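You operate a simulated robot arm through the tools that you are given. There is no shell and no other tool. Be economical: measure what you need, move in short steps, check, and stop when the job is done.

You run a simulated two-armed robot. Do the job below in one go: nothing can be reset, and whatever is moved stays where it is left.

JOB
Fetch the purple seamer and set it on top of the small teal box. Put the purple tape roll on the clear end of the blank table away on the top of the sealing bench. Close the yellow-handled drawer. Take the cream finger on the top of the ledge of the wall shelving and put it away on the top of the green side table. Take the cleat carton and put it on top of the low white box. Open the teal-handled drawer, put the small orange cup from the inside of the teal-handled drawer in the small orange bin, then shut the drawer. Pick up the purple plate with one hand, pass it to the other hand and put it on the clear end of the blank table. Take the blue plate and leave it on the low shelf of the green side table. Put the grey finger from the top of the near bench on the deck of the lift table. Any order will do. Set down upright: purple seamer, cream finger, cleat carton, purple plate, blue plate.

Only the result counts: the job must be done as asked and must still hold three seconds after the hand-in. Knocking over, shifting, dropping, spilling or breaking anything else fails it.

ROBOT AND FRAMES
Two 7-joint arms with two-finger grippers on one trunk, on a base that drives. Base frame: it is fixed to the floor where the robot stands at the start and does not move with it; the origin is under the middle of the robot, x ahead of it, y to its left, z up; the surface under the hand at the start is at about z = 84. Units: cm, degrees, N and s.
The left shoulder is at the start at [5.3, 21.6, 122], the right one opposite. With the tool pointing down near the work surface each hand reaches from about 24 to 80 cm from the robot's upright axis, wherever it stands, measured 20 degrees to its own side. Places, roughly: blue plate (8x2x11 cm) [190, 220, 100]; clear end of the blank table [70, 10, 80]; cleat carton [-50, 250, 125]; cream finger (10x7x13 cm) [110, 210, 100]; deck of the lift table [300, -490, 60]; grey finger (5x7x13 cm) [-70, -170, 90]; low shelf of the green side table [600, 60, 40]; low white box (24x16x8 cm) [50, -70, 90]; purple plate (8x2x11 cm) [190, 210, 100]; purple seamer [75, 25, 75]; purple tape roll (9x8x5 cm) [50, 30, 90]; small orange bin (17x15x8 cm) [150, 220, 100]; small orange cup (8x8x7 cm) [10, 210, 80]; small teal box (8x10x7 cm) [90, -50, 90]; teal-handled drawer [0, 210, 80]; top of the green side table [600, 60, 80]; top of the sealing bench [-660, -340, 90]; yellow-handled drawer [80, 200, 80]. Payload 3.18 kg a hand.
The tool frame of a hand sits at the grasp point between the pads (the TCP): z along the fingers, y along the line on which they close. The tips reach 3 cm beyond it. The gripper opens to 14.4 cm. The gripper's body begins 10.3 cm behind the TCP.
Orientation is that of the tool frame in the base frame, as a unit quaternion [x, y, z, w]. With the fingers straight down and closing along the base's y, the tool's x points along the base's -x, its y along +y and its z along -z.

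CONTROLS
- The arms move only by the tool servo_tool. It takes "left_deltas", "right_deltas" or both (then of equal length, played together; a hand with none holds still); each is one flat list of numbers, 7 for each row, row after row: the shift along the base's x, y, z in units of 100 mm (1.0 is 100 mm), then the turn, a rotation vector about the base's x, y, z in units of 180 degrees (1.0 is 180 degrees), then the opening, from 0 (shut) to 1 (fully open). In form: [tx, ty, tz, wx, wy, wz, grip, tx, ty, tz, wx, wy, wz, grip, ...]. A call has 1 to 10 rows; each row is the pose to reach, as a shift and turn from the pose commanded when the call began. A call with a number of a shift or a turn outside -1 to 1 is refused whole. Each row takes 0.2 s and may step no farther than 5 cm and 8.6 degrees from the row before; otherwise, or with a gripper value out of range, the whole call is refused. Where a pose cannot be reached the arm comes as near as it can. A force on the tool above 40 N (or 10 N above the force at the start of the call, whichever is more), or a blocked arm, ends the call early, and 0.2 s more pass. Each finger halts on what it meets, pressing with about 27 N; the grip force reading is that of the motor and also rises with nothing between the fingers. The clock runs only during rows and for 0.2 s after the last one: add rows that repeat a pose to give the fingers time. The reply holds the time, the measured pose of the TCP, the force on the tool along the base axes, the opening and the grip force, in the units named above and with some noise, with the torque about the TCP (base axes, N m) and any sound that the robot's microphone picked up.
- Cameras (640 x 400 px; columns grow to the right, rows downward): "scene" is now at [13.35, -2.19, 142.59]; the picture's right is [-0.26, -0.97, 0.00], its down [-0.55, 0.15, -0.82] and it looks along [0.80, -0.21, -0.57] (base axes); focal length 214 px, centre (320, 200). "left" rides on the left gripper at [7.6, -1.6, -14.3] in its tool frame; the picture's right is [0.21, 0.98, 0.00], its down [-0.84, 0.18, -0.51] and it looks along [-0.50, 0.11, 0.86] (tool axes); focal length 218 px, centre (320, 200). "right" rides on the right gripper at [7.6, 1.6, -14.3] in its tool frame; the picture's right is [-0.21, 0.98, 0.00], its down [-0.84, -0.18, -0.51] and it looks along [-0.50, -0.11, 0.86] (tool axes); focal length 218 px, centre (320, 200). There is no depth. A picture from a camera that has moved, and an enlarged one, comes with that camera's place and axes in the base frame and with its lens. The place of the scene camera against the robot may be out by one fixed shift of up to 1.8 cm in any direction.
- grab_frame(camera): a new picture of that camera. The clock stands still meanwhile.
- slide_trunk(by): slides the trunk up (or, below 0, down) by that many cm; the arms and the scene camera ride with it, the base frame stays. It gives what a move gives, with no picture.
- base_move(legs): drives the robot by 1 to 6 legs, each [ahead, left, turn to the left] in cm, cm and degrees, along the robot's own axes; the way and the turn of a leg run together, so that a leg with both is an arc; at most 150 cm and 180 degrees a leg. The arms and the cameras ride along, it lands a little off, and it stops where it bumps. It gives what a move gives.
- head_to(pan, tilt): turns the head with the scene camera to pan (to the left, within 80 degrees either way) and tilt (down, from -29 to 69), counted from straight ahead of the robot. It gives what a move gives.
- enlarge(camera, box): a new picture of the part [left, top, right, bottom] of that camera's present view, enlarged. The clock stands still meanwhile.
- finish_job(): hands the job in; it is judged then, once.

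Work in short steps. Places have to be worked out from the pictures, the camera data and where the tool is seen: move nearer, look again, correct. Check each grasp and each placing, and mend what went wrong. You have 525 turns and 318 pictures in all, those below and enlarged ones among them. Open the grippers and draw the arms clear of the work before you hand the job in, unless the task says otherwise.

The tools are called after "Request:" by a JSON object that holds its "name" and its "arguments". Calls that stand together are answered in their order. servo_tool: Moves the arms, as the interface text tells. Its arguments: {"type":"object","properties":{"left_deltas":{"type":"array","items":{"type":"number"}},"right_deltas":{"type":"array","items":{"type":"number"}}},"required":[]} The other tools are called the same way: slide_trunk (by) slides the trunk up or down; base_move (legs) drives the base; head_to (pan, tilt) turns the head that bears the scene camera; grab_frame (camera) takes a picture; enlarge (camera, box) takes an enlarged picture of a part of a camera's view; finish_job () hands the job in.

At the start:

```text
t: 0.0
left_eef_pos: [40.55, 10.67, 129.51]
left_ee_rot: [0.0, 1.0, -0.001, 0.0]
left_force: [0.9, -0.3, -1.0]
left_ft_torque: [-0.03, 0.01, -0.03]
left_finger_gap: 14.39
left_finger_force: 0.0
right_eef_pos: [38.09, -17.55, 121.43]
right_ee_rot: [0.0, 1.0, 0.0, -0.001]
right_force: [0.1, 0.1, 0.0]
right_ft_torque: [0.02, -0.01, 0.07]
right_finger_gap: 14.4
right_finger_force: 0.0
trunk travel left (down, up): [-30.0, 6.9]
robot x, y, heading: [-0.03, -0.23, -0.0]
head pan, tilt: [-15.0, 34.5]
```

scene: 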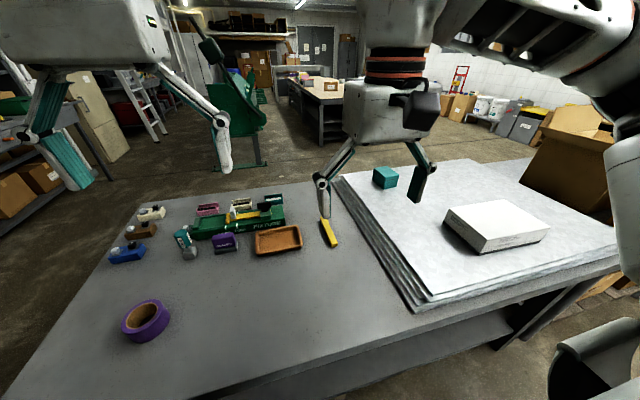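
right: 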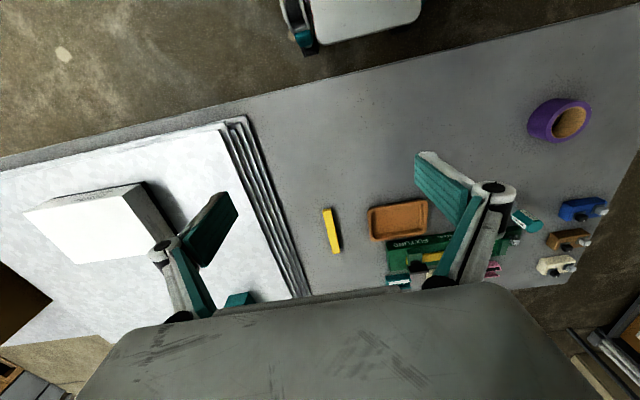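
left: 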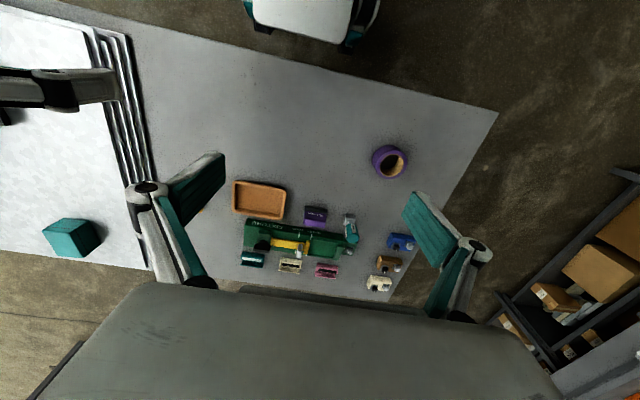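

The start pictures show the table ahead with several small tools. I enlarge the scene to identify the seamer and measure.

Request:
{"name": "enlarge", "arguments": {"camera": "scene", "box": [90, 180, 350, 345]}}

Request:
{"name": "enlarge", "arguments": {"camera": "left", "box": [210, 130, 430, 300]}}

```text
2.42 times, centred on (220, 262) of scene
camera zoom: at [13.35, -2.19, 142.59], right [-0.26, -0.97, 0.0], down [-0.55, 0.15, -0.82], along [0.8, -0.21, -0.57], focal length 520 px, centre (562, 48)
```

zoom: 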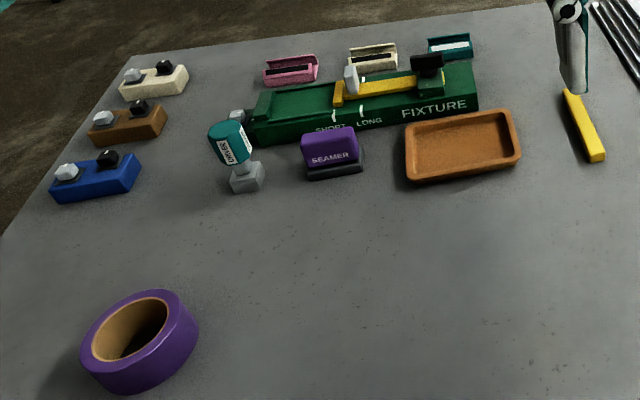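

```text
2.35 times, centred on (320, 215) of left
camera zoom: at [32.89, 9.07, 143.69], right [-0.21, 0.98, 0.0], down [0.84, 0.18, 0.51], along [0.5, 0.11, -0.86], focal length 514 px, centre (320, 165)
```

zoom: 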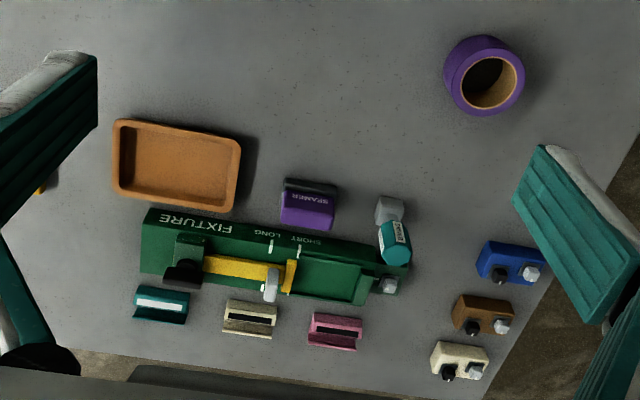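

Triangulating the two views puts the seamer at about (73, 16), with the table top at about z = 84. I move the left hand towards it in steps.

Request:
{"name": "servo_tool", "arguments": {"left_deltas": [0.25, 0.15, -0.25, 0, 0, 0, 0.7, 0.5, 0.3, -0.5, 0, 0, 0, 0.7, 0.75, 0.45, -0.75, 0, 0, 0, 0.7, 1, 0.55, -1, 0, 0, 0, 0.7]}}

Request:
{"name": "servo_tool", "arguments": {"left_deltas": [0.25, 0, -0.1, 0, 0, 0, 0.7, 0.5, 0, -0.2, 0, 0, 0, 0.7, 0.75, 0, -0.35, 0, 0, 0, 0.7, 1, 0, -0.5, 0, 0, 0, 0.7]}}

Request:
{"name": "grab_frame", "arguments": {"camera": "left"}}

```text
t: 1.0
left_eef_pos: [50.57, 15.91, 119.27]
left_ee_rot: [-0.001, 1.0, -0.001, 0.0]
left_force: [0.1, 0.8, -0.1]
left_ft_torque: [0.01, 0.0, 0.03]
left_finger_gap: 10.05
left_finger_force: 0.1
right_eef_pos: [38.19, -17.68, 121.43]
right_ee_rot: [0.0, 1.0, 0.0, -0.001]
right_force: [0.0, -0.4, 0.9]
right_ft_torque: [0.03, 0.01, -0.02]
right_finger_gap: 14.38
right_finger_force: 0.0
trunk travel left (down, up): [-30.0, 6.9]
robot x, y, heading: [0.46, -0.33, -0.1]
head pan, tilt: [-15.0, 34.5]
```

```text
t: 2.0
left_eef_pos: [60.28, 16.14, 114.37]
left_ee_rot: [-0.001, 1.0, 0.0, 0.0]
left_force: [-1.2, 0.7, -0.2]
left_ft_torque: [0.04, 0.02, 0.0]
left_finger_gap: 10.08
left_finger_force: 0.1
right_eef_pos: [38.12, -17.54, 121.4]
right_ee_rot: [-0.001, 1.0, 0.0, 0.0]
right_force: [0.4, -1.2, -0.1]
right_ft_torque: [-0.01, 0.02, -0.01]
right_finger_gap: 14.39
right_finger_force: 0.0
trunk travel left (down, up): [-30.0, 6.9]
robot x, y, heading: [0.28, 0.32, 0.1]
head pan, tilt: [-15.0, 34.5]
```

```text
312 pictures are left
camera left: at [52.7, 14.47, 128.54], right [-0.21, 0.98, 0.0], down [0.84, 0.18, 0.51], along [0.5, 0.11, -0.86], focal length 218 px, centre (320, 200)
```

left: 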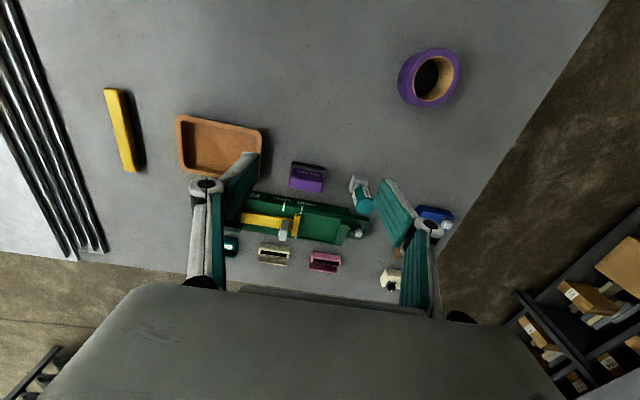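

The seamer now reads about (72, 16). I move nearer and look again for its yaw.

Request:
{"name": "servo_tool", "arguments": {"left_deltas": [0.3, 0, -0.3, 0, 0, 0, 0.7, 0.6, 0, -0.6, 0, 0, 0, 0.7, 0.9, 0, -0.9, 0, 0, 0, 0.7, 1, 0, -1, 0, 0, 0, 0.7]}}

Request:
{"name": "enlarge", "arguments": {"camera": "left", "box": [220, 100, 420, 225]}}

```text
t: 3.0
left_eef_pos: [66.34, 15.92, 108.32]
left_ee_rot: [-0.001, 1.0, -0.001, -0.001]
left_force: [-0.2, 0.0, -0.2]
left_ft_torque: [0.01, 0.01, 0.0]
left_finger_gap: 10.09
left_finger_force: 0.1
left hand out of reach, approached as far as the arm can: row 3, 4
right_eef_pos: [38.08, -17.54, 121.41]
right_ee_rot: [0.001, 1.0, -0.001, 0.0]
right_force: [0.3, -0.4, -0.7]
right_ft_torque: [-0.01, 0.02, -0.02]
right_finger_gap: 14.39
right_finger_force: 0.0
trunk travel left (down, up): [-30.0, 6.9]
robot x, y, heading: [-0.22, 0.04, -0.2]
head pan, tilt: [-15.0, 34.5]
```

```text
3.20 times, centred on (320, 162) of left
camera zoom: at [58.78, 14.44, 122.54], right [-0.21, 0.98, 0.0], down [0.84, 0.18, 0.51], along [0.5, 0.11, -0.86], focal length 698 px, centre (320, 320)
```

zoom: 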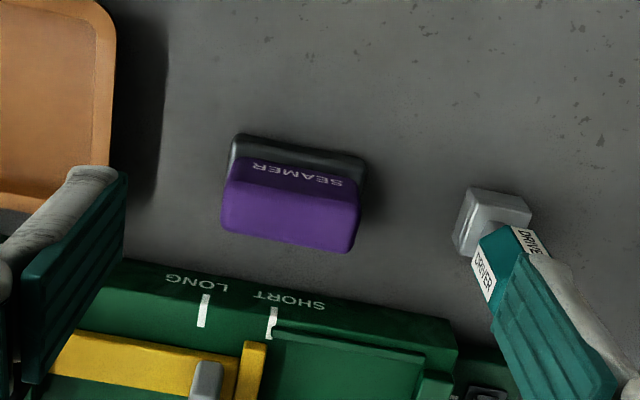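

The arm is at its reach limit at this height. The seamer is about 7.5 cm wide along y with a yaw of about +5°, centred near (72.3, 16). I lower first, then go forward.

Request:
{"name": "servo_tool", "arguments": {"left_deltas": [-0.1, 0, -0.3, 0, 0, 0.01, 0.85, -0.1, 0, -0.6, 0, 0, 0.02, 0.85, -0.1, 0, -0.85, 0, 0, 0.028, 0.85]}}

```text
t: 3.8
left_eef_pos: [65.68, 16.13, 99.94]
left_ee_rot: [-0.046, 0.999, -0.001, 0.0]
left_force: [0.0, 0.0, 0.3]
left_ft_torque: [0.0, 0.02, -0.02]
left_finger_gap: 12.24
left_finger_force: 0.1
right_eef_pos: [38.02, -17.57, 121.42]
right_ee_rot: [0.0, 1.0, 0.0, 0.0]
right_force: [0.8, 0.6, 0.4]
right_ft_torque: [-0.02, 0.06, -0.01]
right_finger_gap: 14.38
right_finger_force: 0.2
trunk travel left (down, up): [-30.0, 6.9]
robot x, y, heading: [-0.31, -0.28, -0.1]
head pan, tilt: [-15.0, 34.5]
```

Now forward over the seamer, staying above it.

Request:
{"name": "servo_tool", "arguments": {"left_deltas": [0.3, 0, 0, 0, 0, 0, 0.85, 0.65, 0, -0.1, 0, 0, 0, 0.85]}}

Request:
{"name": "enlarge", "arguments": {"camera": "left", "box": [220, 100, 420, 225]}}

```text
t: 4.4
left_eef_pos: [71.02, 16.27, 99.22]
left_ee_rot: [-0.045, 0.999, -0.001, 0.001]
left_force: [0.2, -0.8, -0.5]
left_ft_torque: [0.02, -0.03, -0.01]
left_finger_gap: 12.26
left_finger_force: 0.1
left hand out of reach, approached as far as the arm can: row 2
right_eef_pos: [37.9, -17.61, 121.41]
right_ee_rot: [0.0, 1.0, 0.0, 0.0]
right_force: [-0.1, -0.9, 0.1]
right_ft_torque: [-0.02, -0.03, 0.01]
right_finger_gap: 14.41
right_finger_force: 0.1
trunk travel left (down, up): [-30.0, 6.9]
robot x, y, heading: [-0.07, 0.04, -0.1]
head pan, tilt: [-15.0, 34.5]
```

```text
3.20 times, centred on (320, 162) of left
camera zoom: at [63.54, 13.99, 113.56], right [-0.3, 0.96, 0.0], down [0.82, 0.26, 0.51], along [0.49, 0.15, -0.86], focal length 698 px, centre (320, 320)
```

zoom: 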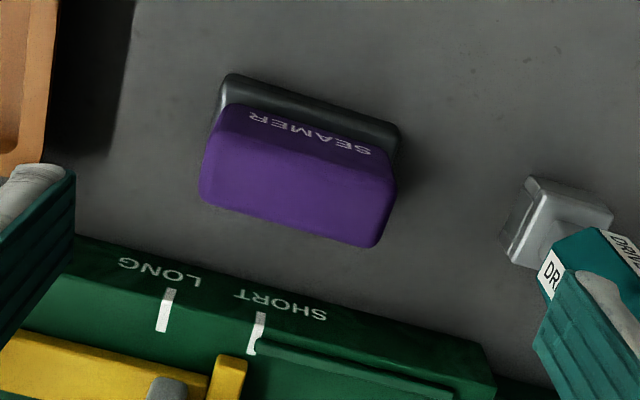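

The yaw matches, and the seamer centre is near (72.0, 15.7). I descend with slight corrections.

Request:
{"name": "servo_tool", "arguments": {"left_deltas": [0.05, -0.06, -0.4, 0, 0, 0, 0.8, 0.1, -0.06, -0.8, 0, 0, 0, 0.8, 0.1, -0.06, -1, 0, 0, 0, 0.8]}}

Request:
{"name": "grab_frame", "arguments": {"camera": "left"}}

```text
t: 5.2
left_eef_pos: [71.89, 15.78, 91.07]
left_ee_rot: [-0.045, 0.999, -0.002, 0.002]
left_force: [0.1, 0.5, -0.1]
left_ft_torque: [0.0, -0.01, 0.02]
left_finger_gap: 11.52
left_finger_force: 0.1
left hand out of reach, approached as far as the arm can: row 2, 3
right_eef_pos: [38.09, -17.65, 121.42]
right_ee_rot: [0.0, 1.0, 0.0, 0.001]
right_force: [0.2, -1.0, -0.3]
right_ft_torque: [0.01, 0.01, -0.02]
right_finger_gap: 14.42
right_finger_force: 0.0
trunk travel left (down, up): [-30.0, 6.9]
robot x, y, heading: [0.06, 0.11, 0.0]
head pan, tilt: [-15.0, 34.5]
```

```text
309 pictures are left
camera left: at [64.51, 13.51, 105.34], right [-0.3, 0.96, 0.0], down [0.82, 0.26, 0.51], along [0.49, 0.15, -0.86], focal length 218 px, centre (320, 200)
```

left: 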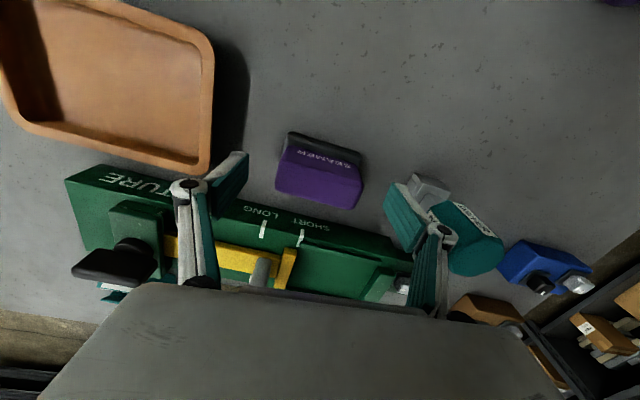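

The hand is over the seamer at z = 91 at its reach limit. I lower the trunk 3 cm to bring the fingers down around it.

Request:
{"name": "slide_trunk", "arguments": {"by": -3.2}}

Request:
{"name": "enlarge", "arguments": {"camera": "left", "box": [180, 100, 460, 275]}}

```text
t: 6.0
left_eef_pos: [71.78, 15.83, 88.22]
left_ee_rot: [-0.045, 0.999, -0.001, 0.001]
left_force: [-0.4, -0.4, 0.6]
left_ft_torque: [-0.01, -0.02, -0.02]
left_finger_gap: 11.55
left_finger_force: 0.0
right_eef_pos: [37.94, -17.52, 118.38]
right_ee_rot: [0.0, 1.0, 0.0, 0.001]
right_force: [-0.4, -0.2, 0.8]
right_ft_torque: [0.0, -0.03, 0.01]
right_finger_gap: 14.42
right_finger_force: 0.1
trunk travel left (down, up): [-26.8, 10.1]
robot x, y, heading: [-0.19, 0.14, 0.0]
head pan, tilt: [-15.0, 34.5]
```

```text
2.29 times, centred on (320, 188) of left
camera zoom: at [64.22, 13.49, 102.48], right [-0.3, 0.96, 0.0], down [0.82, 0.26, 0.51], along [0.49, 0.15, -0.86], focal length 499 px, centre (320, 229)
```

zoom: 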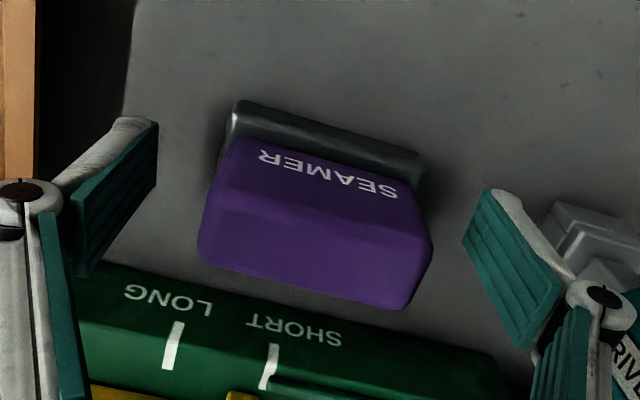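

The fingers straddle the seamer well. I close.

Request:
{"name": "servo_tool", "arguments": {"left_deltas": [0, 0, 0, 0, 0, 0, 0.5, 0, 0, 0, 0, 0, 0, 0.3, 0, 0, 0, 0, 0, 0, 0.3, 0, 0, 0, 0, 0, 0, 0.2]}}

```text
t: 7.0
left_eef_pos: [71.68, 15.7, 88.12]
left_ee_rot: [-0.044, 0.999, -0.001, 0.0]
left_force: [1.5, -0.7, 3.2]
left_ft_torque: [-0.05, 0.06, -0.11]
left_finger_gap: 7.65
left_finger_force: 27.0
right_eef_pos: [37.96, -17.62, 118.29]
right_ee_rot: [0.0, 1.0, 0.0, 0.0]
right_force: [0.6, -0.2, 0.3]
right_ft_torque: [0.0, 0.0, 0.03]
right_finger_gap: 14.43
right_finger_force: 0.1
trunk travel left (down, up): [-26.8, 10.1]
robot x, y, heading: [-0.3, 0.1, -0.2]
head pan, tilt: [-15.0, 34.5]
```

Gripped (7.65 cm gap, 27 N). I lift straight up with the trunk, and tilt the head down to see the room between the base and the table edge.

Request:
{"name": "slide_trunk", "arguments": {"by": 10}}

Request:
{"name": "head_to", "arguments": {"pan": -30, "tilt": 69}}

Request:
{"name": "grab_frame", "arguments": {"camera": "scene"}}

Request:
{"name": "grab_frame", "arguments": {"camera": "left"}}

```text
t: 8.3
left_eef_pos: [71.76, 15.68, 98.03]
left_ee_rot: [-0.045, 0.999, -0.001, 0.0]
left_force: [-0.1, -1.1, -1.9]
left_ft_torque: [-0.02, 0.01, 0.02]
left_finger_gap: 7.64
left_finger_force: 27.1
right_eef_pos: [38.04, -17.56, 128.23]
right_ee_rot: [0.0, 1.0, 0.0, 0.0]
right_force: [0.5, -0.4, 0.0]
right_ft_torque: [-0.01, 0.0, 0.0]
right_finger_gap: 14.42
right_finger_force: 0.0
trunk travel left (down, up): [-36.8, 0.1]
robot x, y, heading: [0.1, -0.38, 0.1]
head pan, tilt: [-15.0, 34.5]
```

```text
t: 9.3
left_eef_pos: [71.85, 15.78, 98.1]
left_ee_rot: [-0.045, 0.999, -0.001, 0.0]
left_force: [0.1, 0.1, -1.0]
left_ft_torque: [-0.01, -0.01, -0.02]
left_finger_gap: 7.66
left_finger_force: 26.9
right_eef_pos: [38.0, -17.6, 128.13]
right_ee_rot: [0.0, 1.0, 0.001, 0.0]
right_force: [-0.6, 0.0, 1.0]
right_ft_torque: [-0.01, -0.03, 0.03]
right_finger_gap: 14.39
right_finger_force: 0.2
trunk travel left (down, up): [-36.8, 0.1]
robot x, y, heading: [0.12, 0.07, -0.1]
head pan, tilt: [-30.0, 68.8]
```

```text
307 pictures are left
camera scene: at [9.37, -2.7, 144.9], right [-0.5, -0.87, 0.0], down [-0.81, 0.47, -0.36], along [0.31, -0.18, -0.93], focal length 214 px, centre (320, 200)
```

scene: 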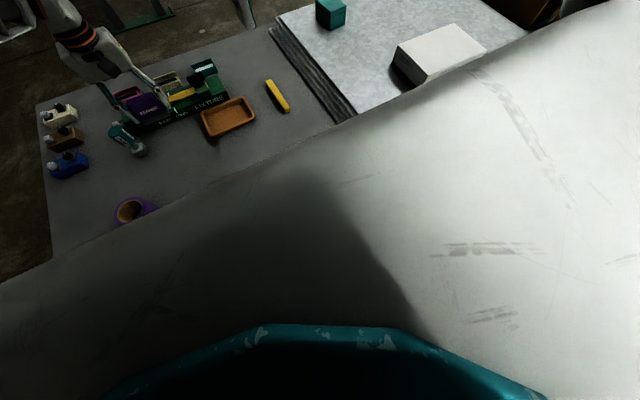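

```text
306 pictures are left
camera left: at [64.26, 13.48, 112.33], right [-0.3, 0.96, 0.0], down [0.82, 0.26, 0.51], along [0.49, 0.15, -0.86], focal length 218 px, centre (320, 200)
```

left: 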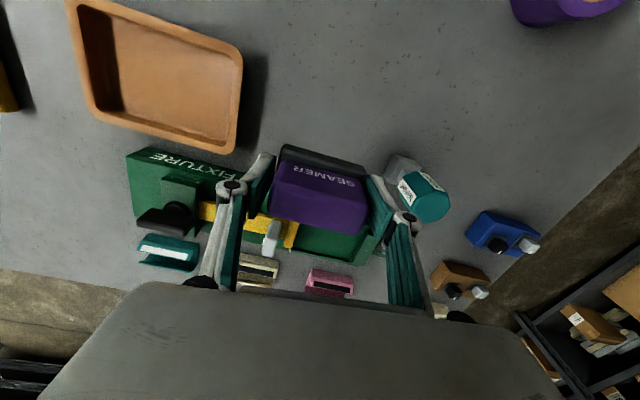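

The seamer is held upright. The table spans roughly x 32–106, so the teal box near x≈95 is out of reach from this side. I'll drive round the left end to the far side, so I tuck the arm in first.

Request:
{"name": "servo_tool", "arguments": {"left_deltas": [0, 0, 0.4, 0, 0, 0, 0.2, -0.2, 0, 0.8, 0, 0, 0, 0.2, -0.6, 0, 0.8, 0, 0, 0, 0.2, -1, 0, 0.8, 0, 0, 0, 0.2]}}

Request:
{"name": "servo_tool", "arguments": {"left_deltas": [-0.4, 0, 0.2, 0, 0, 0, 0.2, -0.8, 0, 0.5, 0, 0, 0, 0.2, -1, 0, 0.8, 0, 0, 0, 0.2]}}

Request:
{"name": "head_to", "arguments": {"pan": 60, "tilt": 25}}

Request:
{"name": "grab_frame", "arguments": {"camera": "scene"}}

```text
t: 10.3
left_eef_pos: [61.78, 15.64, 106.19]
left_ee_rot: [-0.046, 0.999, 0.0, 0.001]
left_force: [-0.2, 0.1, -2.1]
left_ft_torque: [0.0, -0.01, 0.01]
left_finger_gap: 7.65
left_finger_force: 26.7
left hand out of reach, approached as far as the arm can: row 1
right_eef_pos: [37.94, -17.43, 128.31]
right_ee_rot: [0.0, 1.0, 0.0, 0.0]
right_force: [-0.9, 0.8, -0.7]
right_ft_torque: [0.0, -0.05, 0.01]
right_finger_gap: 14.42
right_finger_force: 0.2
trunk travel left (down, up): [-36.8, 0.1]
robot x, y, heading: [-0.15, -0.1, 0.0]
head pan, tilt: [-30.0, 68.8]
```

```text
t: 11.1
left_eef_pos: [51.52, 15.81, 114.29]
left_ee_rot: [-0.045, 0.999, -0.001, 0.001]
left_force: [-0.1, 0.6, -1.8]
left_ft_torque: [-0.03, -0.01, 0.02]
left_finger_gap: 7.64
left_finger_force: 27.0
right_eef_pos: [37.94, -17.6, 128.34]
right_ee_rot: [0.0, 1.0, 0.0, 0.0]
right_force: [-0.3, -0.5, -0.1]
right_ft_torque: [-0.01, -0.02, -0.01]
right_finger_gap: 14.38
right_finger_force: 0.0
trunk travel left (down, up): [-36.8, 0.1]
robot x, y, heading: [0.2, 0.19, -0.0]
head pan, tilt: [-30.0, 68.8]
```

```text
t: 12.8
left_eef_pos: [51.57, 15.87, 114.19]
left_ee_rot: [-0.045, 0.999, -0.001, 0.0]
left_force: [0.6, 0.1, -1.5]
left_ft_torque: [0.0, -0.01, 0.02]
left_finger_gap: 7.64
left_finger_force: 26.5
right_eef_pos: [38.04, -17.55, 128.21]
right_ee_rot: [0.0, 1.0, 0.0, -0.001]
right_force: [-0.1, -0.5, 0.1]
right_ft_torque: [0.0, 0.01, 0.0]
right_finger_gap: 14.41
right_finger_force: 0.0
trunk travel left (down, up): [-36.8, 0.1]
robot x, y, heading: [-0.12, 0.11, 0.1]
head pan, tilt: [60.0, 25.0]
```

```text
305 pictures are left
camera scene: at [9.13, 8.07, 150.83], right [0.87, -0.5, 0.0], down [-0.21, -0.37, -0.91], along [0.45, 0.78, -0.42], focal length 214 px, centre (320, 200)
```

scene: 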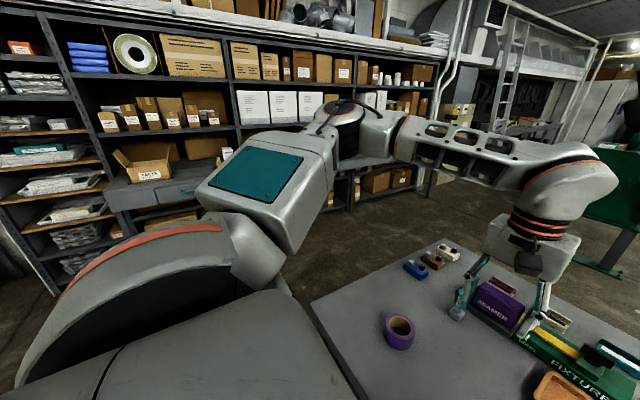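

The corridor between the table's left end (y≈58) and the shelving (y≈200 and beyond) is clear. I drive back, left and ahead round the table.

Request:
{"name": "base_move", "arguments": {"legs": [[-15, 0, 0], [0, 120, 0], [150, 0, 0], [10, 0, 0]]}}

Request:
{"name": "head_to", "arguments": {"pan": -75, "tilt": 25}}

Request:
{"name": "grab_frame", "arguments": {"camera": "scene"}}

```text
t: 32.2
left_eef_pos: [191.98, 142.54, 114.2]
left_ee_rot: [-0.063, 0.998, -0.001, 0.0]
left_force: [-0.3, -0.8, -1.7]
left_ft_torque: [0.02, -0.01, -0.01]
left_finger_gap: 7.52
left_finger_force: 27.1
right_eef_pos: [179.64, 108.64, 128.21]
right_ee_rot: [-0.019, 1.0, 0.0, 0.0]
right_force: [0.5, 0.1, -0.5]
right_ft_torque: [0.0, 0.0, -0.01]
right_finger_gap: 14.41
right_finger_force: 0.0
trunk travel left (down, up): [-36.8, 0.1]
robot x, y, heading: [140.91, 125.1, 2.2]
head pan, tilt: [60.0, 25.0]
```

```text
t: 34.3
left_eef_pos: [191.97, 142.62, 114.32]
left_ee_rot: [-0.064, 0.998, -0.001, 0.0]
left_force: [1.0, 0.5, -2.4]
left_ft_torque: [0.03, 0.0, 0.0]
left_finger_gap: 7.48
left_finger_force: 27.8
right_eef_pos: [179.6, 108.69, 128.17]
right_ee_rot: [-0.019, 1.0, 0.0, 0.0]
right_force: [-0.5, 0.2, 0.5]
right_ft_torque: [-0.01, -0.02, 0.01]
right_finger_gap: 14.4
right_finger_force: 0.0
trunk travel left (down, up): [-36.8, 0.1]
robot x, y, heading: [141.0, 125.28, 2.0]
head pan, tilt: [-75.0, 25.0]
```

```text
304 pictures are left
camera scene: at [148.2, 116.29, 150.84], right [-0.96, -0.29, 0.0], down [-0.12, 0.4, -0.91], along [0.27, -0.87, -0.42], focal length 214 px, centre (320, 200)
```

scene: 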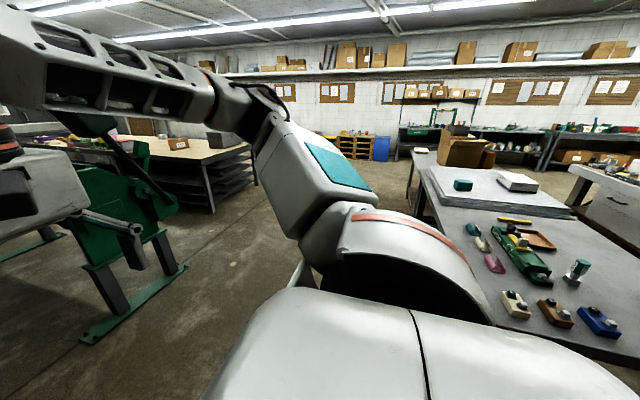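

There is a wide clear lane beyond the table (green machine at x>325). I drive along it to y≈-45, clear of the edge, and turn to face the table.

Request:
{"name": "base_move", "arguments": {"legs": [[25, 0, -2], [0, -150, 0], [0, -20, 0], [0, 0, 180]]}}

Request:
{"name": "head_to", "arguments": {"pan": 0, "tilt": 40}}

Request:
{"name": "grab_frame", "arguments": {"camera": "scene"}}

```text
t: 58.3
left_eef_pos: [120.58, -61.8, 114.29]
left_ee_rot: [0.997, 0.072, 0.001, -0.001]
left_force: [0.3, 0.4, -1.7]
left_ft_torque: [-0.02, -0.03, -0.01]
left_finger_gap: 7.45
left_finger_force: 26.8
right_eef_pos: [132.37, -27.57, 128.12]
right_ee_rot: [1.0, 0.027, 0.0, 0.0]
right_force: [-0.5, -0.6, -0.3]
right_ft_torque: [0.01, -0.04, -0.01]
right_finger_gap: 14.39
right_finger_force: 0.0
trunk travel left (down, up): [-36.8, 0.1]
robot x, y, heading: [171.42, -43.31, -176.7]
head pan, tilt: [-75.0, 25.0]
```

```text
t: 59.7
left_eef_pos: [120.5, -61.73, 114.25]
left_ee_rot: [0.998, 0.071, 0.0, 0.0]
left_force: [0.1, 0.6, -2.1]
left_ft_torque: [0.03, 0.0, -0.03]
left_finger_gap: 7.45
left_finger_force: 27.0
right_eef_pos: [132.43, -27.74, 128.27]
right_ee_rot: [1.0, 0.027, 0.0, 0.0]
right_force: [0.1, -0.3, -0.4]
right_ft_torque: [0.0, 0.03, 0.0]
right_finger_gap: 14.39
right_finger_force: 0.2
trunk travel left (down, up): [-36.8, 0.1]
robot x, y, heading: [171.35, -42.99, -177.0]
head pan, tilt: [0.0, 40.0]
```

```text
303 pictures are left
camera scene: at [159.14, -43.7, 148.51], right [-0.05, 1.0, 0.0], down [0.64, 0.03, -0.77], along [-0.77, -0.04, -0.64], focal length 214 px, centre (320, 200)
```

scene: 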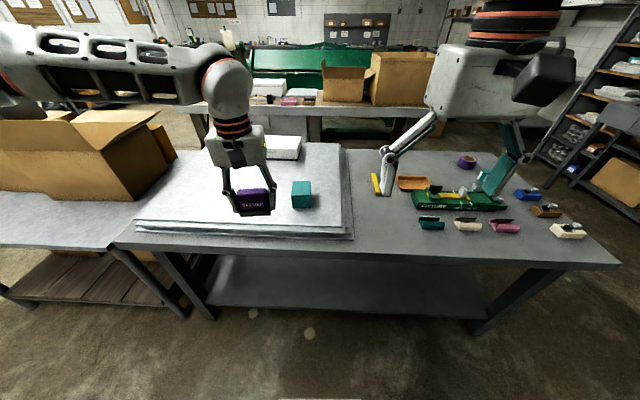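

The table has a low shelf, so staying outside was right. The teal box is at about (88, -56). I drive 22 cm ahead and look again.

Request:
{"name": "base_move", "arguments": {"legs": [[22, 0, -3]]}}

Request:
{"name": "grab_frame", "arguments": {"camera": "scene"}}

Request:
{"name": "grab_frame", "arguments": {"camera": "left"}}

```text
t: 61.4
left_eef_pos: [97.4, -59.34, 114.3]
left_ee_rot: [0.999, 0.044, 0.0, -0.001]
left_force: [-0.4, -0.4, -1.5]
left_ft_torque: [0.02, -0.02, -0.01]
left_finger_gap: 7.46
left_finger_force: 26.9
right_eef_pos: [110.93, -25.93, 128.21]
right_ee_rot: [1.0, -0.002, 0.001, 0.0]
right_force: [0.5, 0.5, -0.4]
right_ft_torque: [0.02, -0.04, 0.01]
right_finger_gap: 14.42
right_finger_force: 0.0
trunk travel left (down, up): [-36.8, 0.1]
robot x, y, heading: [148.73, -43.71, 179.7]
head pan, tilt: [0.0, 40.0]
```

```text
302 pictures are left
camera scene: at [136.78, -43.55, 148.5], right [0.0, 1.0, 0.0], down [0.64, 0.0, -0.77], along [-0.77, 0.0, -0.64], focal length 214 px, centre (320, 200)
```

scene: 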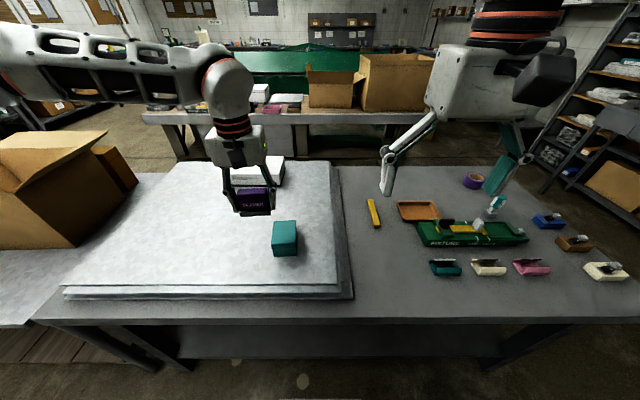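

```text
301 pictures are left
camera left: at [104.79, -57.07, 128.48], right [0.29, -0.96, 0.0], down [-0.82, -0.25, 0.51], along [-0.49, -0.15, -0.86], focal length 218 px, centre (320, 200)
```

left: 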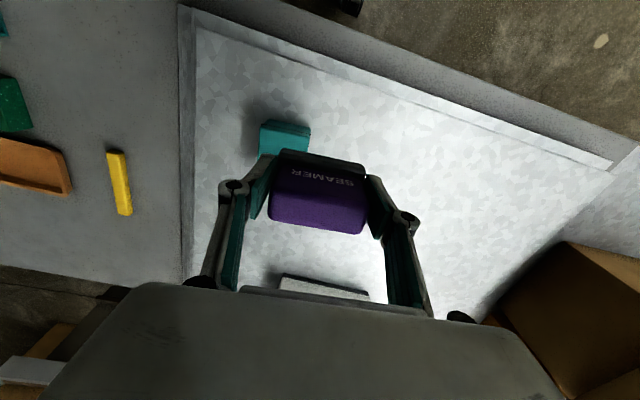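

The box is partly hidden below the seamer. I shift the hand 9 cm back and sideways so the wrist camera sees it all.

Request:
{"name": "servo_tool", "arguments": {"left_deltas": [0.4, -0.3, 0, 0, 0, 0, 0.2, 0.8, -0.6, 0, 0, 0, 0, 0.2, 0.9, -0.9, 0, 0, 0, 0, 0.2]}}

Request:
{"name": "enlarge", "arguments": {"camera": "left", "box": [160, 100, 400, 250]}}

Request:
{"name": "enlarge", "arguments": {"camera": "scene", "box": [200, 150, 360, 310]}}

```text
t: 62.2
left_eef_pos: [106.48, -68.55, 114.14]
left_ee_rot: [0.999, 0.044, -0.001, -0.002]
left_force: [0.0, -0.3, -1.7]
left_ft_torque: [0.01, 0.02, 0.0]
left_finger_gap: 7.45
left_finger_force: 26.9
right_eef_pos: [111.12, -26.16, 128.24]
right_ee_rot: [1.0, -0.001, 0.0, -0.002]
right_force: [0.6, -0.1, -0.3]
right_ft_torque: [0.04, 0.02, -0.01]
right_finger_gap: 14.39
right_finger_force: 0.1
trunk travel left (down, up): [-36.8, 0.1]
robot x, y, heading: [148.83, -43.5, 179.9]
head pan, tilt: [0.0, 40.0]
```

```text
2.67 times, centred on (280, 175) of left
camera zoom: at [114.01, -66.33, 128.3], right [0.29, -0.96, 0.0], down [-0.82, -0.25, 0.51], along [-0.49, -0.15, -0.86], focal length 582 px, centre (427, 267)
```

zoom: 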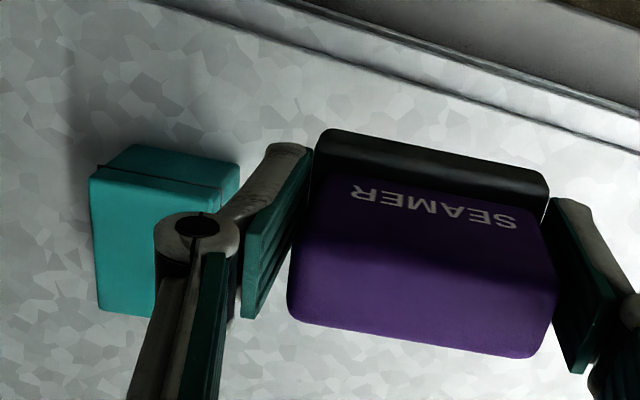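

```text
2.50 times, centred on (280, 230) of scene
camera zoom: at [136.92, -43.7, 148.51], right [0.0, 1.0, 0.0], down [0.64, 0.0, -0.77], along [-0.77, 0.0, -0.64], focal length 536 px, centre (420, 125)
```

zoom: 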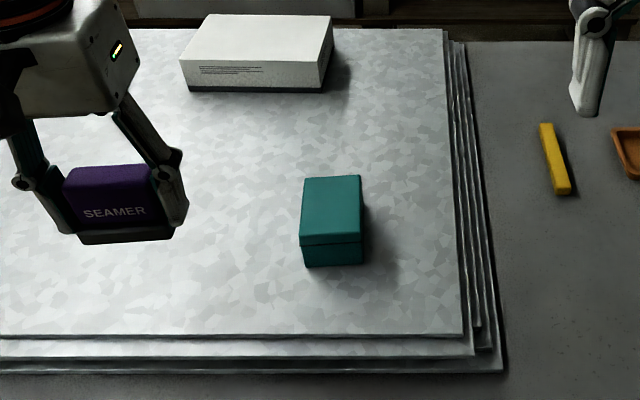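

Triangulation gives the box top at z≈96, centred near (90.7, -54.9), with a yaw that matches the hand's. I move above it.

Request:
{"name": "servo_tool", "arguments": {"left_deltas": [-0.25, 0.25, 0, 0, 0, 0, 0.2, -0.5, 0.5, 0, 0, 0, 0, 0.2, -0.75, 0.75, 0, 0, 0, 0, 0.2, -1, 1, 0, 0, 0, 0, 0.2]}}

Request:
{"name": "servo_tool", "arguments": {"left_deltas": [-0.3, 0.2, -0.2, 0, 0, 0, 0.2, -0.58, 0.37, -0.5, 0, 0, 0, 0.2, -0.58, 0.37, -0.9, 0, 0, 0, 0.2]}}

Request:
{"name": "enlarge", "arguments": {"camera": "scene", "box": [200, 150, 360, 310]}}

Request:
{"name": "enlarge", "arguments": {"camera": "left", "box": [180, 80, 460, 255]}}

```text
t: 63.2
left_eef_pos: [96.19, -58.15, 114.13]
left_ee_rot: [0.999, 0.044, 0.0, 0.0]
left_force: [0.3, 0.8, -1.6]
left_ft_torque: [-0.06, -0.05, -0.02]
left_finger_gap: 7.48
left_finger_force: 26.8
right_eef_pos: [111.05, -25.84, 128.04]
right_ee_rot: [1.0, -0.002, -0.001, 0.0]
right_force: [-0.1, 0.0, -0.6]
right_ft_torque: [0.0, 0.0, 0.0]
right_finger_gap: 14.4
right_finger_force: 0.1
trunk travel left (down, up): [-36.8, 0.1]
robot x, y, heading: [149.05, -43.62, 180.1]
head pan, tilt: [0.0, 40.0]
```

```text
t: 64.0
left_eef_pos: [90.44, -54.55, 105.23]
left_ee_rot: [0.999, 0.043, -0.001, -0.001]
left_force: [-0.5, 0.2, -2.6]
left_ft_torque: [0.01, -0.06, -0.01]
left_finger_gap: 7.44
left_finger_force: 26.7
right_eef_pos: [111.0, -25.98, 128.09]
right_ee_rot: [1.0, -0.001, 0.0, 0.0]
right_force: [-0.2, -1.0, -0.2]
right_ft_torque: [-0.02, -0.02, -0.03]
right_finger_gap: 14.4
right_finger_force: 0.1
trunk travel left (down, up): [-36.8, 0.1]
robot x, y, heading: [148.74, -43.67, 179.4]
head pan, tilt: [0.0, 40.0]
```

```text
2.50 times, centred on (280, 230) of scene
camera zoom: at [136.78, -43.62, 148.5], right [0.0, 1.0, 0.0], down [0.64, 0.0, -0.77], along [-0.77, 0.0, -0.64], focal length 536 px, centre (420, 125)
```

zoom: 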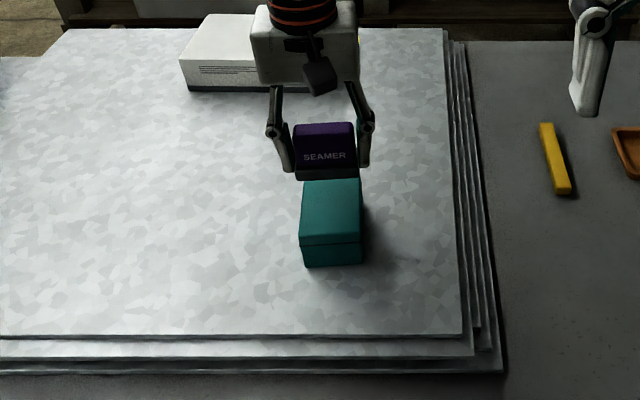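

```text
2.29 times, centred on (320, 168) of left
camera zoom: at [97.95, -52.28, 119.41], right [0.29, -0.96, 0.0], down [-0.82, -0.25, 0.51], along [-0.49, -0.15, -0.86], focal length 499 px, centre (320, 274)
```

zoom: 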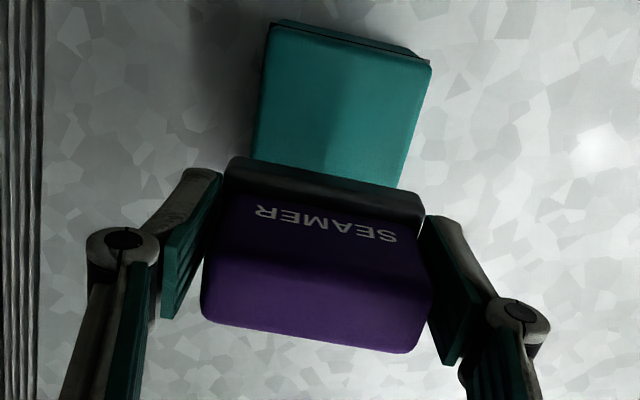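

Aligned over the box (its near top edge is at x≈95.8). I lower in small steps towards contact at about z = 100.

Request:
{"name": "servo_tool", "arguments": {"left_deltas": [0.06, 0, -0.25, 0, 0, 0, 0.2, 0.06, 0, -0.42, 0, 0, 0, 0.2, 0.06, 0, -0.48, 0, 0, 0, 0.2]}}

Request:
{"name": "enlarge", "arguments": {"camera": "scene", "box": [240, 170, 340, 270]}}

```text
t: 64.8
left_eef_pos: [91.25, -54.71, 100.41]
left_ee_rot: [0.999, 0.043, 0.0, -0.001]
left_force: [-1.0, -0.4, -2.0]
left_ft_torque: [-0.01, -0.03, 0.01]
left_finger_gap: 7.43
left_finger_force: 27.4
right_eef_pos: [111.02, -25.95, 128.2]
right_ee_rot: [1.0, -0.001, 0.0, 0.0]
right_force: [0.0, 0.4, 0.0]
right_ft_torque: [0.01, 0.04, 0.06]
right_finger_gap: 14.44
right_finger_force: 0.0
trunk travel left (down, up): [-36.8, 0.1]
robot x, y, heading: [149.16, -43.44, 180.0]
head pan, tilt: [0.0, 40.0]
```

```text
4.00 times, centred on (290, 220) of scene
camera zoom: at [136.84, -43.57, 148.51], right [0.0, 1.0, 0.0], down [0.64, 0.0, -0.77], along [-0.77, 0.0, -0.64], focal length 858 px, centre (440, 120)
```

zoom: 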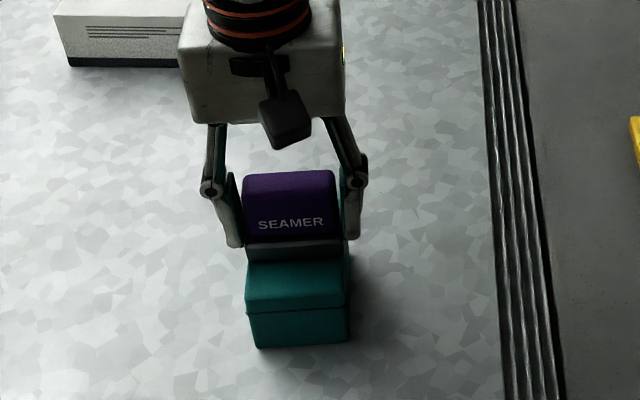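

Nearly down; I lower in 2 mm steps, watching the force.

Request:
{"name": "servo_tool", "arguments": {"left_deltas": [0, 0, -0.02, 0, 0, 0, 0.2, 0, 0, -0.04, 0, 0, 0, 0.2]}}

Request:
{"name": "servo_tool", "arguments": {"left_deltas": [0, 0, -0.02, 0, 0, 0, 0.2, 0, 0, -0.04, 0, 0, 0, 0.2]}}

```text
t: 65.4
left_eef_pos: [91.17, -54.72, 100.17]
left_ee_rot: [0.999, 0.044, -0.002, 0.0]
left_force: [1.5, -0.8, 7.3]
left_ft_torque: [-0.32, -0.01, -0.01]
left_finger_gap: 7.46
left_finger_force: 26.9
right_eef_pos: [111.13, -25.96, 128.22]
right_ee_rot: [1.0, -0.002, -0.001, -0.001]
right_force: [-0.6, -0.4, 0.2]
right_ft_torque: [0.0, -0.02, 0.01]
right_finger_gap: 14.42
right_finger_force: 0.0
trunk travel left (down, up): [-36.8, 0.1]
robot x, y, heading: [149.31, -43.45, 179.5]
head pan, tilt: [0.0, 40.0]
```

```text
t: 66.0
left_eef_pos: [91.19, -54.65, 100.08]
left_ee_rot: [0.999, 0.043, -0.003, -0.002]
left_force: [1.9, -3.9, 31.2]
left_ft_torque: [-0.32, 0.1, -0.19]
left_finger_gap: 7.51
left_finger_force: 26.5
right_eef_pos: [111.35, -26.0, 128.3]
right_ee_rot: [1.0, -0.002, 0.0, -0.001]
right_force: [-0.9, -0.4, -0.3]
right_ft_torque: [0.01, 0.01, 0.0]
right_finger_gap: 14.39
right_finger_force: 0.0
trunk travel left (down, up): [-36.8, 0.1]
robot x, y, heading: [148.73, -43.66, 179.8]
head pan, tilt: [0.0, 40.0]
```

Firm contact. I relieve the press slightly, then open and rise.

Request:
{"name": "servo_tool", "arguments": {"left_deltas": [0, 0, 0.03, 0, 0, 0, 0.2, 0, 0, 0.03, 0, 0, 0, 0.6, 0, 0, 0.03, 0, 0, 0, 0.75, 0, 0, 0.03, 0, 0, 0, 0.75, 0, 0, 0.4, 0, 0, 0, 0.75, 0, 0, 0.8, 0, 0, 0, 0.75, 0, 0, 1, 0, 0, 0, 0.75]}}

Request:
{"name": "enlarge", "arguments": {"camera": "scene", "box": [200, 120, 400, 270]}}

```text
t: 67.6
left_eef_pos: [91.16, -54.64, 109.75]
left_ee_rot: [0.999, 0.043, 0.0, -0.001]
left_force: [0.8, -0.1, -0.6]
left_ft_torque: [0.01, 0.0, 0.02]
left_finger_gap: 10.79
left_finger_force: 0.0
right_eef_pos: [111.08, -25.9, 128.19]
right_ee_rot: [1.0, -0.002, 0.0, 0.0]
right_force: [0.4, 0.0, 0.5]
right_ft_torque: [0.02, 0.0, 0.01]
right_finger_gap: 14.43
right_finger_force: 0.2
trunk travel left (down, up): [-36.8, 0.1]
robot x, y, heading: [149.33, -43.64, 179.8]
head pan, tilt: [0.0, 40.0]
```

```text
2.67 times, centred on (300, 195) of scene
camera zoom: at [136.89, -43.54, 148.51], right [0.0, 1.0, 0.0], down [0.64, 0.0, -0.77], along [-0.77, 0.0, -0.64], focal length 572 px, centre (373, 213)
```

zoom: 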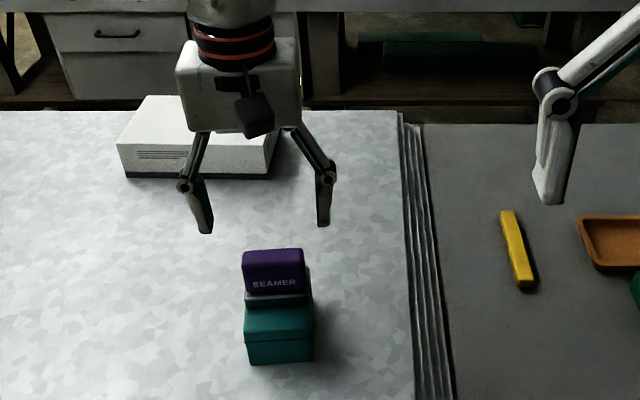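

The seamer sits well on the teal box. Next is the wall side: I back out, drive back to the corridor and turn to face the shelving.

Request:
{"name": "base_move", "arguments": {"legs": [[-25, 0, 0], [0, -150, 0], [0, -10, 0], [0, 0, -90]]}}

Request:
{"name": "head_to", "arguments": {"pan": 0, "tilt": 25}}

Request:
{"name": "grab_frame", "arguments": {"camera": "scene"}}

```text
t: 87.2
left_eef_pos: [162.61, 172.78, 109.74]
left_ee_rot: [0.741, -0.671, 0.001, 0.0]
left_force: [0.5, 0.0, -0.5]
left_ft_torque: [-0.03, -0.03, -0.01]
left_finger_gap: 10.79
left_finger_force: 0.0
right_eef_pos: [191.65, 153.05, 128.21]
right_ee_rot: [0.711, -0.703, 0.0, 0.0]
right_force: [0.8, -0.6, 0.2]
right_ft_torque: [-0.01, -0.02, 0.0]
right_finger_gap: 14.42
right_finger_force: 0.0
trunk travel left (down, up): [-36.8, 0.1]
robot x, y, heading: [174.46, 115.02, 90.4]
head pan, tilt: [0.0, 40.0]
```

```text
t: 87.9
left_eef_pos: [162.55, 172.83, 109.65]
left_ee_rot: [0.742, -0.671, 0.001, 0.0]
left_force: [-0.5, 1.3, 0.5]
left_ft_torque: [0.0, 0.0, -0.04]
left_finger_gap: 10.78
left_finger_force: 0.3
right_eef_pos: [191.77, 153.15, 128.16]
right_ee_rot: [0.711, -0.703, 0.0, 0.0]
right_force: [0.1, -0.3, -0.9]
right_ft_torque: [-0.02, 0.0, 0.03]
right_finger_gap: 14.44
right_finger_force: 0.0
trunk travel left (down, up): [-36.8, 0.1]
robot x, y, heading: [174.23, 114.93, 90.8]
head pan, tilt: [0.0, 25.0]
```

```text
294 pictures are left
camera scene: at [174.71, 128.3, 150.83], right [1.0, 0.01, 0.0], down [0.0, -0.42, -0.91], along [-0.01, 0.91, -0.42], focal length 214 px, centre (320, 200)
```

scene: 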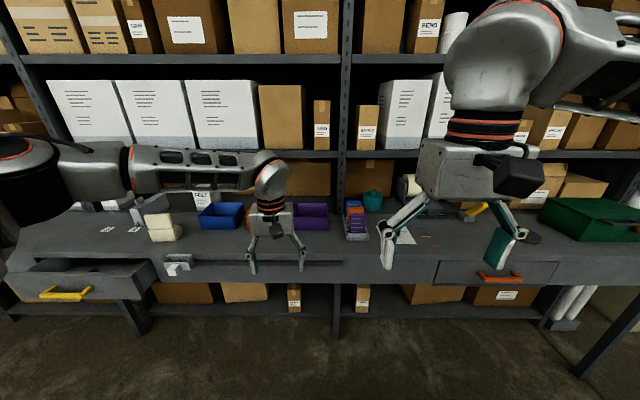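

The ledge with drawers and the items is ahead. I enlarge it to identify things.

Request:
{"name": "enlarge", "arguments": {"camera": "scene", "box": [0, 170, 240, 320]}}

Request:
{"name": "enlarge", "arguments": {"camera": "scene", "box": [220, 160, 460, 310]}}

Request:
{"name": "grab_frame", "arguments": {"camera": "left"}}

Request:
{"name": "grab_frame", "arguments": {"camera": "right"}}

```text
2.67 times, centred on (120, 245) of scene
camera zoom: at [174.71, 128.3, 150.83], right [1.0, 0.01, 0.0], down [0.0, -0.42, -0.91], along [-0.01, 0.91, -0.42], focal length 572 px, centre (853, 80)
```

zoom: 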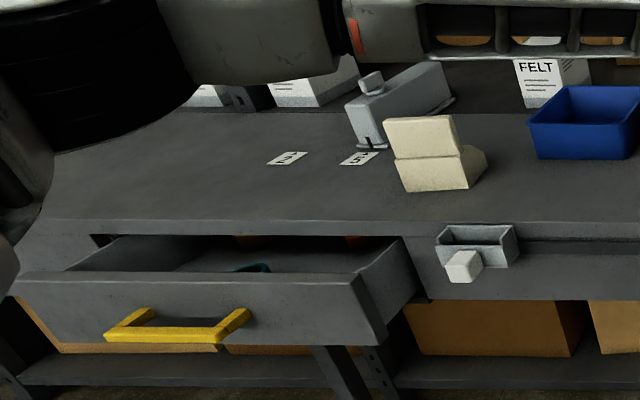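

```text
2.67 times, centred on (340, 235) of scene
camera zoom: at [174.71, 128.3, 150.83], right [1.0, 0.01, 0.0], down [0.0, -0.42, -0.91], along [-0.01, 0.91, -0.42], focal length 572 px, centre (267, 107)
```

zoom: 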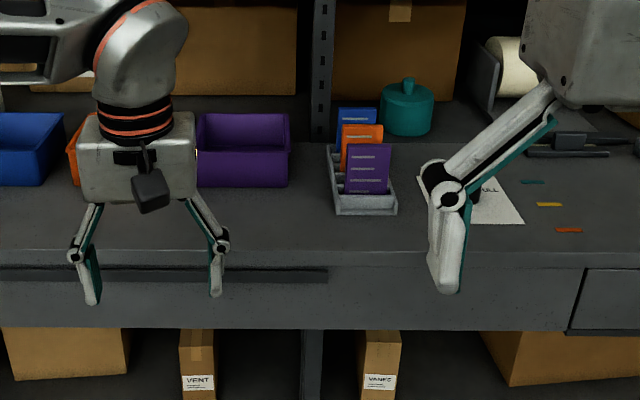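

```text
291 pictures are left
camera left: at [164.95, 165.32, 123.95], right [-0.95, -0.3, 0.0], down [-0.26, 0.82, 0.51], along [-0.15, 0.48, -0.86], focal length 218 px, centre (320, 200)
```

left: 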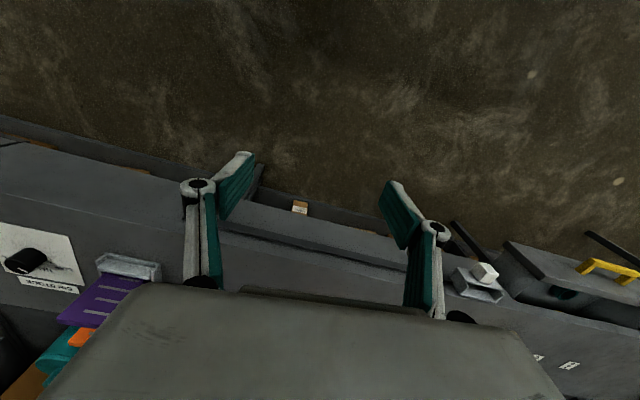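

```text
290 pictures are left
camera right: at [190.01, 145.49, 142.23], right [-0.98, 0.2, 0.0], down [0.17, 0.84, 0.51], along [0.1, 0.5, -0.86], focal length 218 px, centre (320, 200)
```

right: 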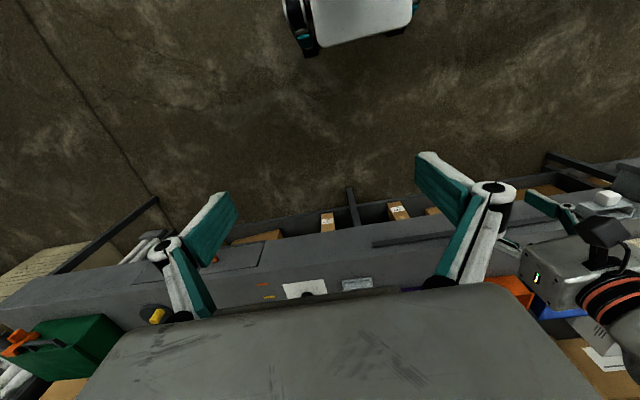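

The plates stand in a rack (purple in front, blue at the back), the cream finger and bins are on the ledge, and the yellow drawer is open. I raise the left hand and drive closer to the rack.

Request:
{"name": "servo_tool", "arguments": {"left_deltas": [0, -0.3, 0.4, 0, 0, 0, 0.75, 0, -0.6, 0.8, 0, 0, 0, 0.75, 0, -0.9, 1, 0, 0, 0, 0.75]}}

Request:
{"name": "base_move", "arguments": {"legs": [[33, 0, 0]]}}

Request:
{"name": "grab_frame", "arguments": {"camera": "right"}}

Request:
{"name": "grab_frame", "arguments": {"camera": "scene"}}

```text
t: 88.7
left_eef_pos: [162.53, 163.72, 119.73]
left_ee_rot: [0.741, -0.671, 0.0, -0.001]
left_force: [-0.3, -0.5, 0.3]
left_ft_torque: [0.01, 0.01, -0.03]
left_finger_gap: 10.79
left_finger_force: 0.1
right_eef_pos: [191.67, 153.05, 128.23]
right_ee_rot: [0.71, -0.704, 0.0, 0.0]
right_force: [-0.3, -0.9, 0.2]
right_ft_torque: [0.02, 0.01, -0.01]
right_finger_gap: 14.41
right_finger_force: 0.1
trunk travel left (down, up): [-36.8, 0.1]
robot x, y, heading: [174.26, 115.53, 90.6]
head pan, tilt: [0.0, 25.0]
```

```text
t: 90.9
left_eef_pos: [162.1, 197.08, 119.64]
left_ee_rot: [0.742, -0.671, 0.0, -0.001]
left_force: [0.1, 1.0, -0.1]
left_ft_torque: [-0.04, 0.02, -0.01]
left_finger_gap: 10.81
left_finger_force: 0.0
right_eef_pos: [191.22, 186.45, 128.18]
right_ee_rot: [0.711, -0.703, -0.001, -0.001]
right_force: [0.0, -0.4, 0.2]
right_ft_torque: [-0.02, 0.02, 0.0]
right_finger_gap: 14.4
right_finger_force: 0.1
trunk travel left (down, up): [-36.8, 0.1]
robot x, y, heading: [174.23, 147.96, 90.7]
head pan, tilt: [0.0, 25.0]
```

```text
289 pictures are left
camera right: at [189.6, 178.84, 142.22], right [-0.98, 0.2, 0.0], down [0.17, 0.84, 0.51], along [0.1, 0.5, -0.86], focal length 218 px, centre (320, 200)
```

right: 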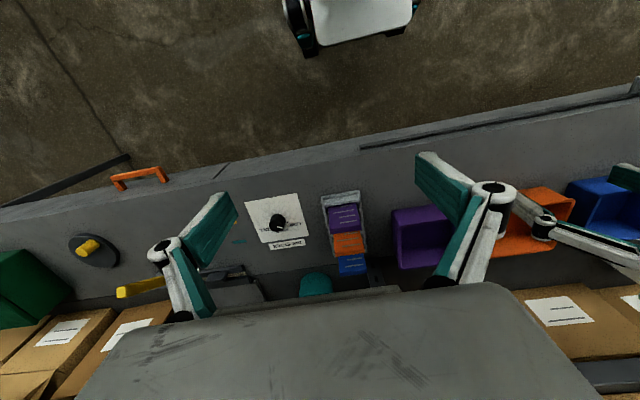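

```text
288 pictures are left
camera scene: at [174.34, 161.63, 150.83], right [1.0, 0.01, 0.0], down [0.0, -0.42, -0.91], along [-0.01, 0.91, -0.42], focal length 214 px, centre (320, 200)
```

scene: 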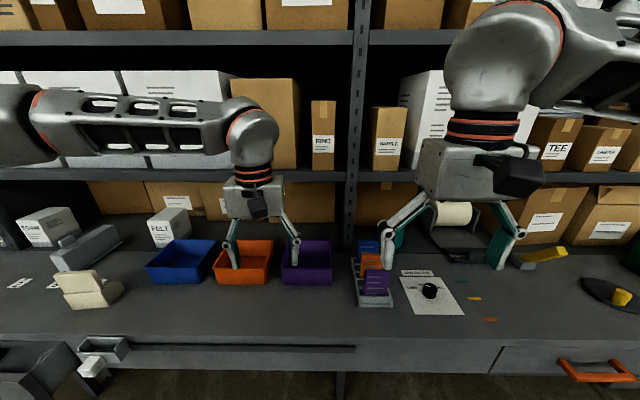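

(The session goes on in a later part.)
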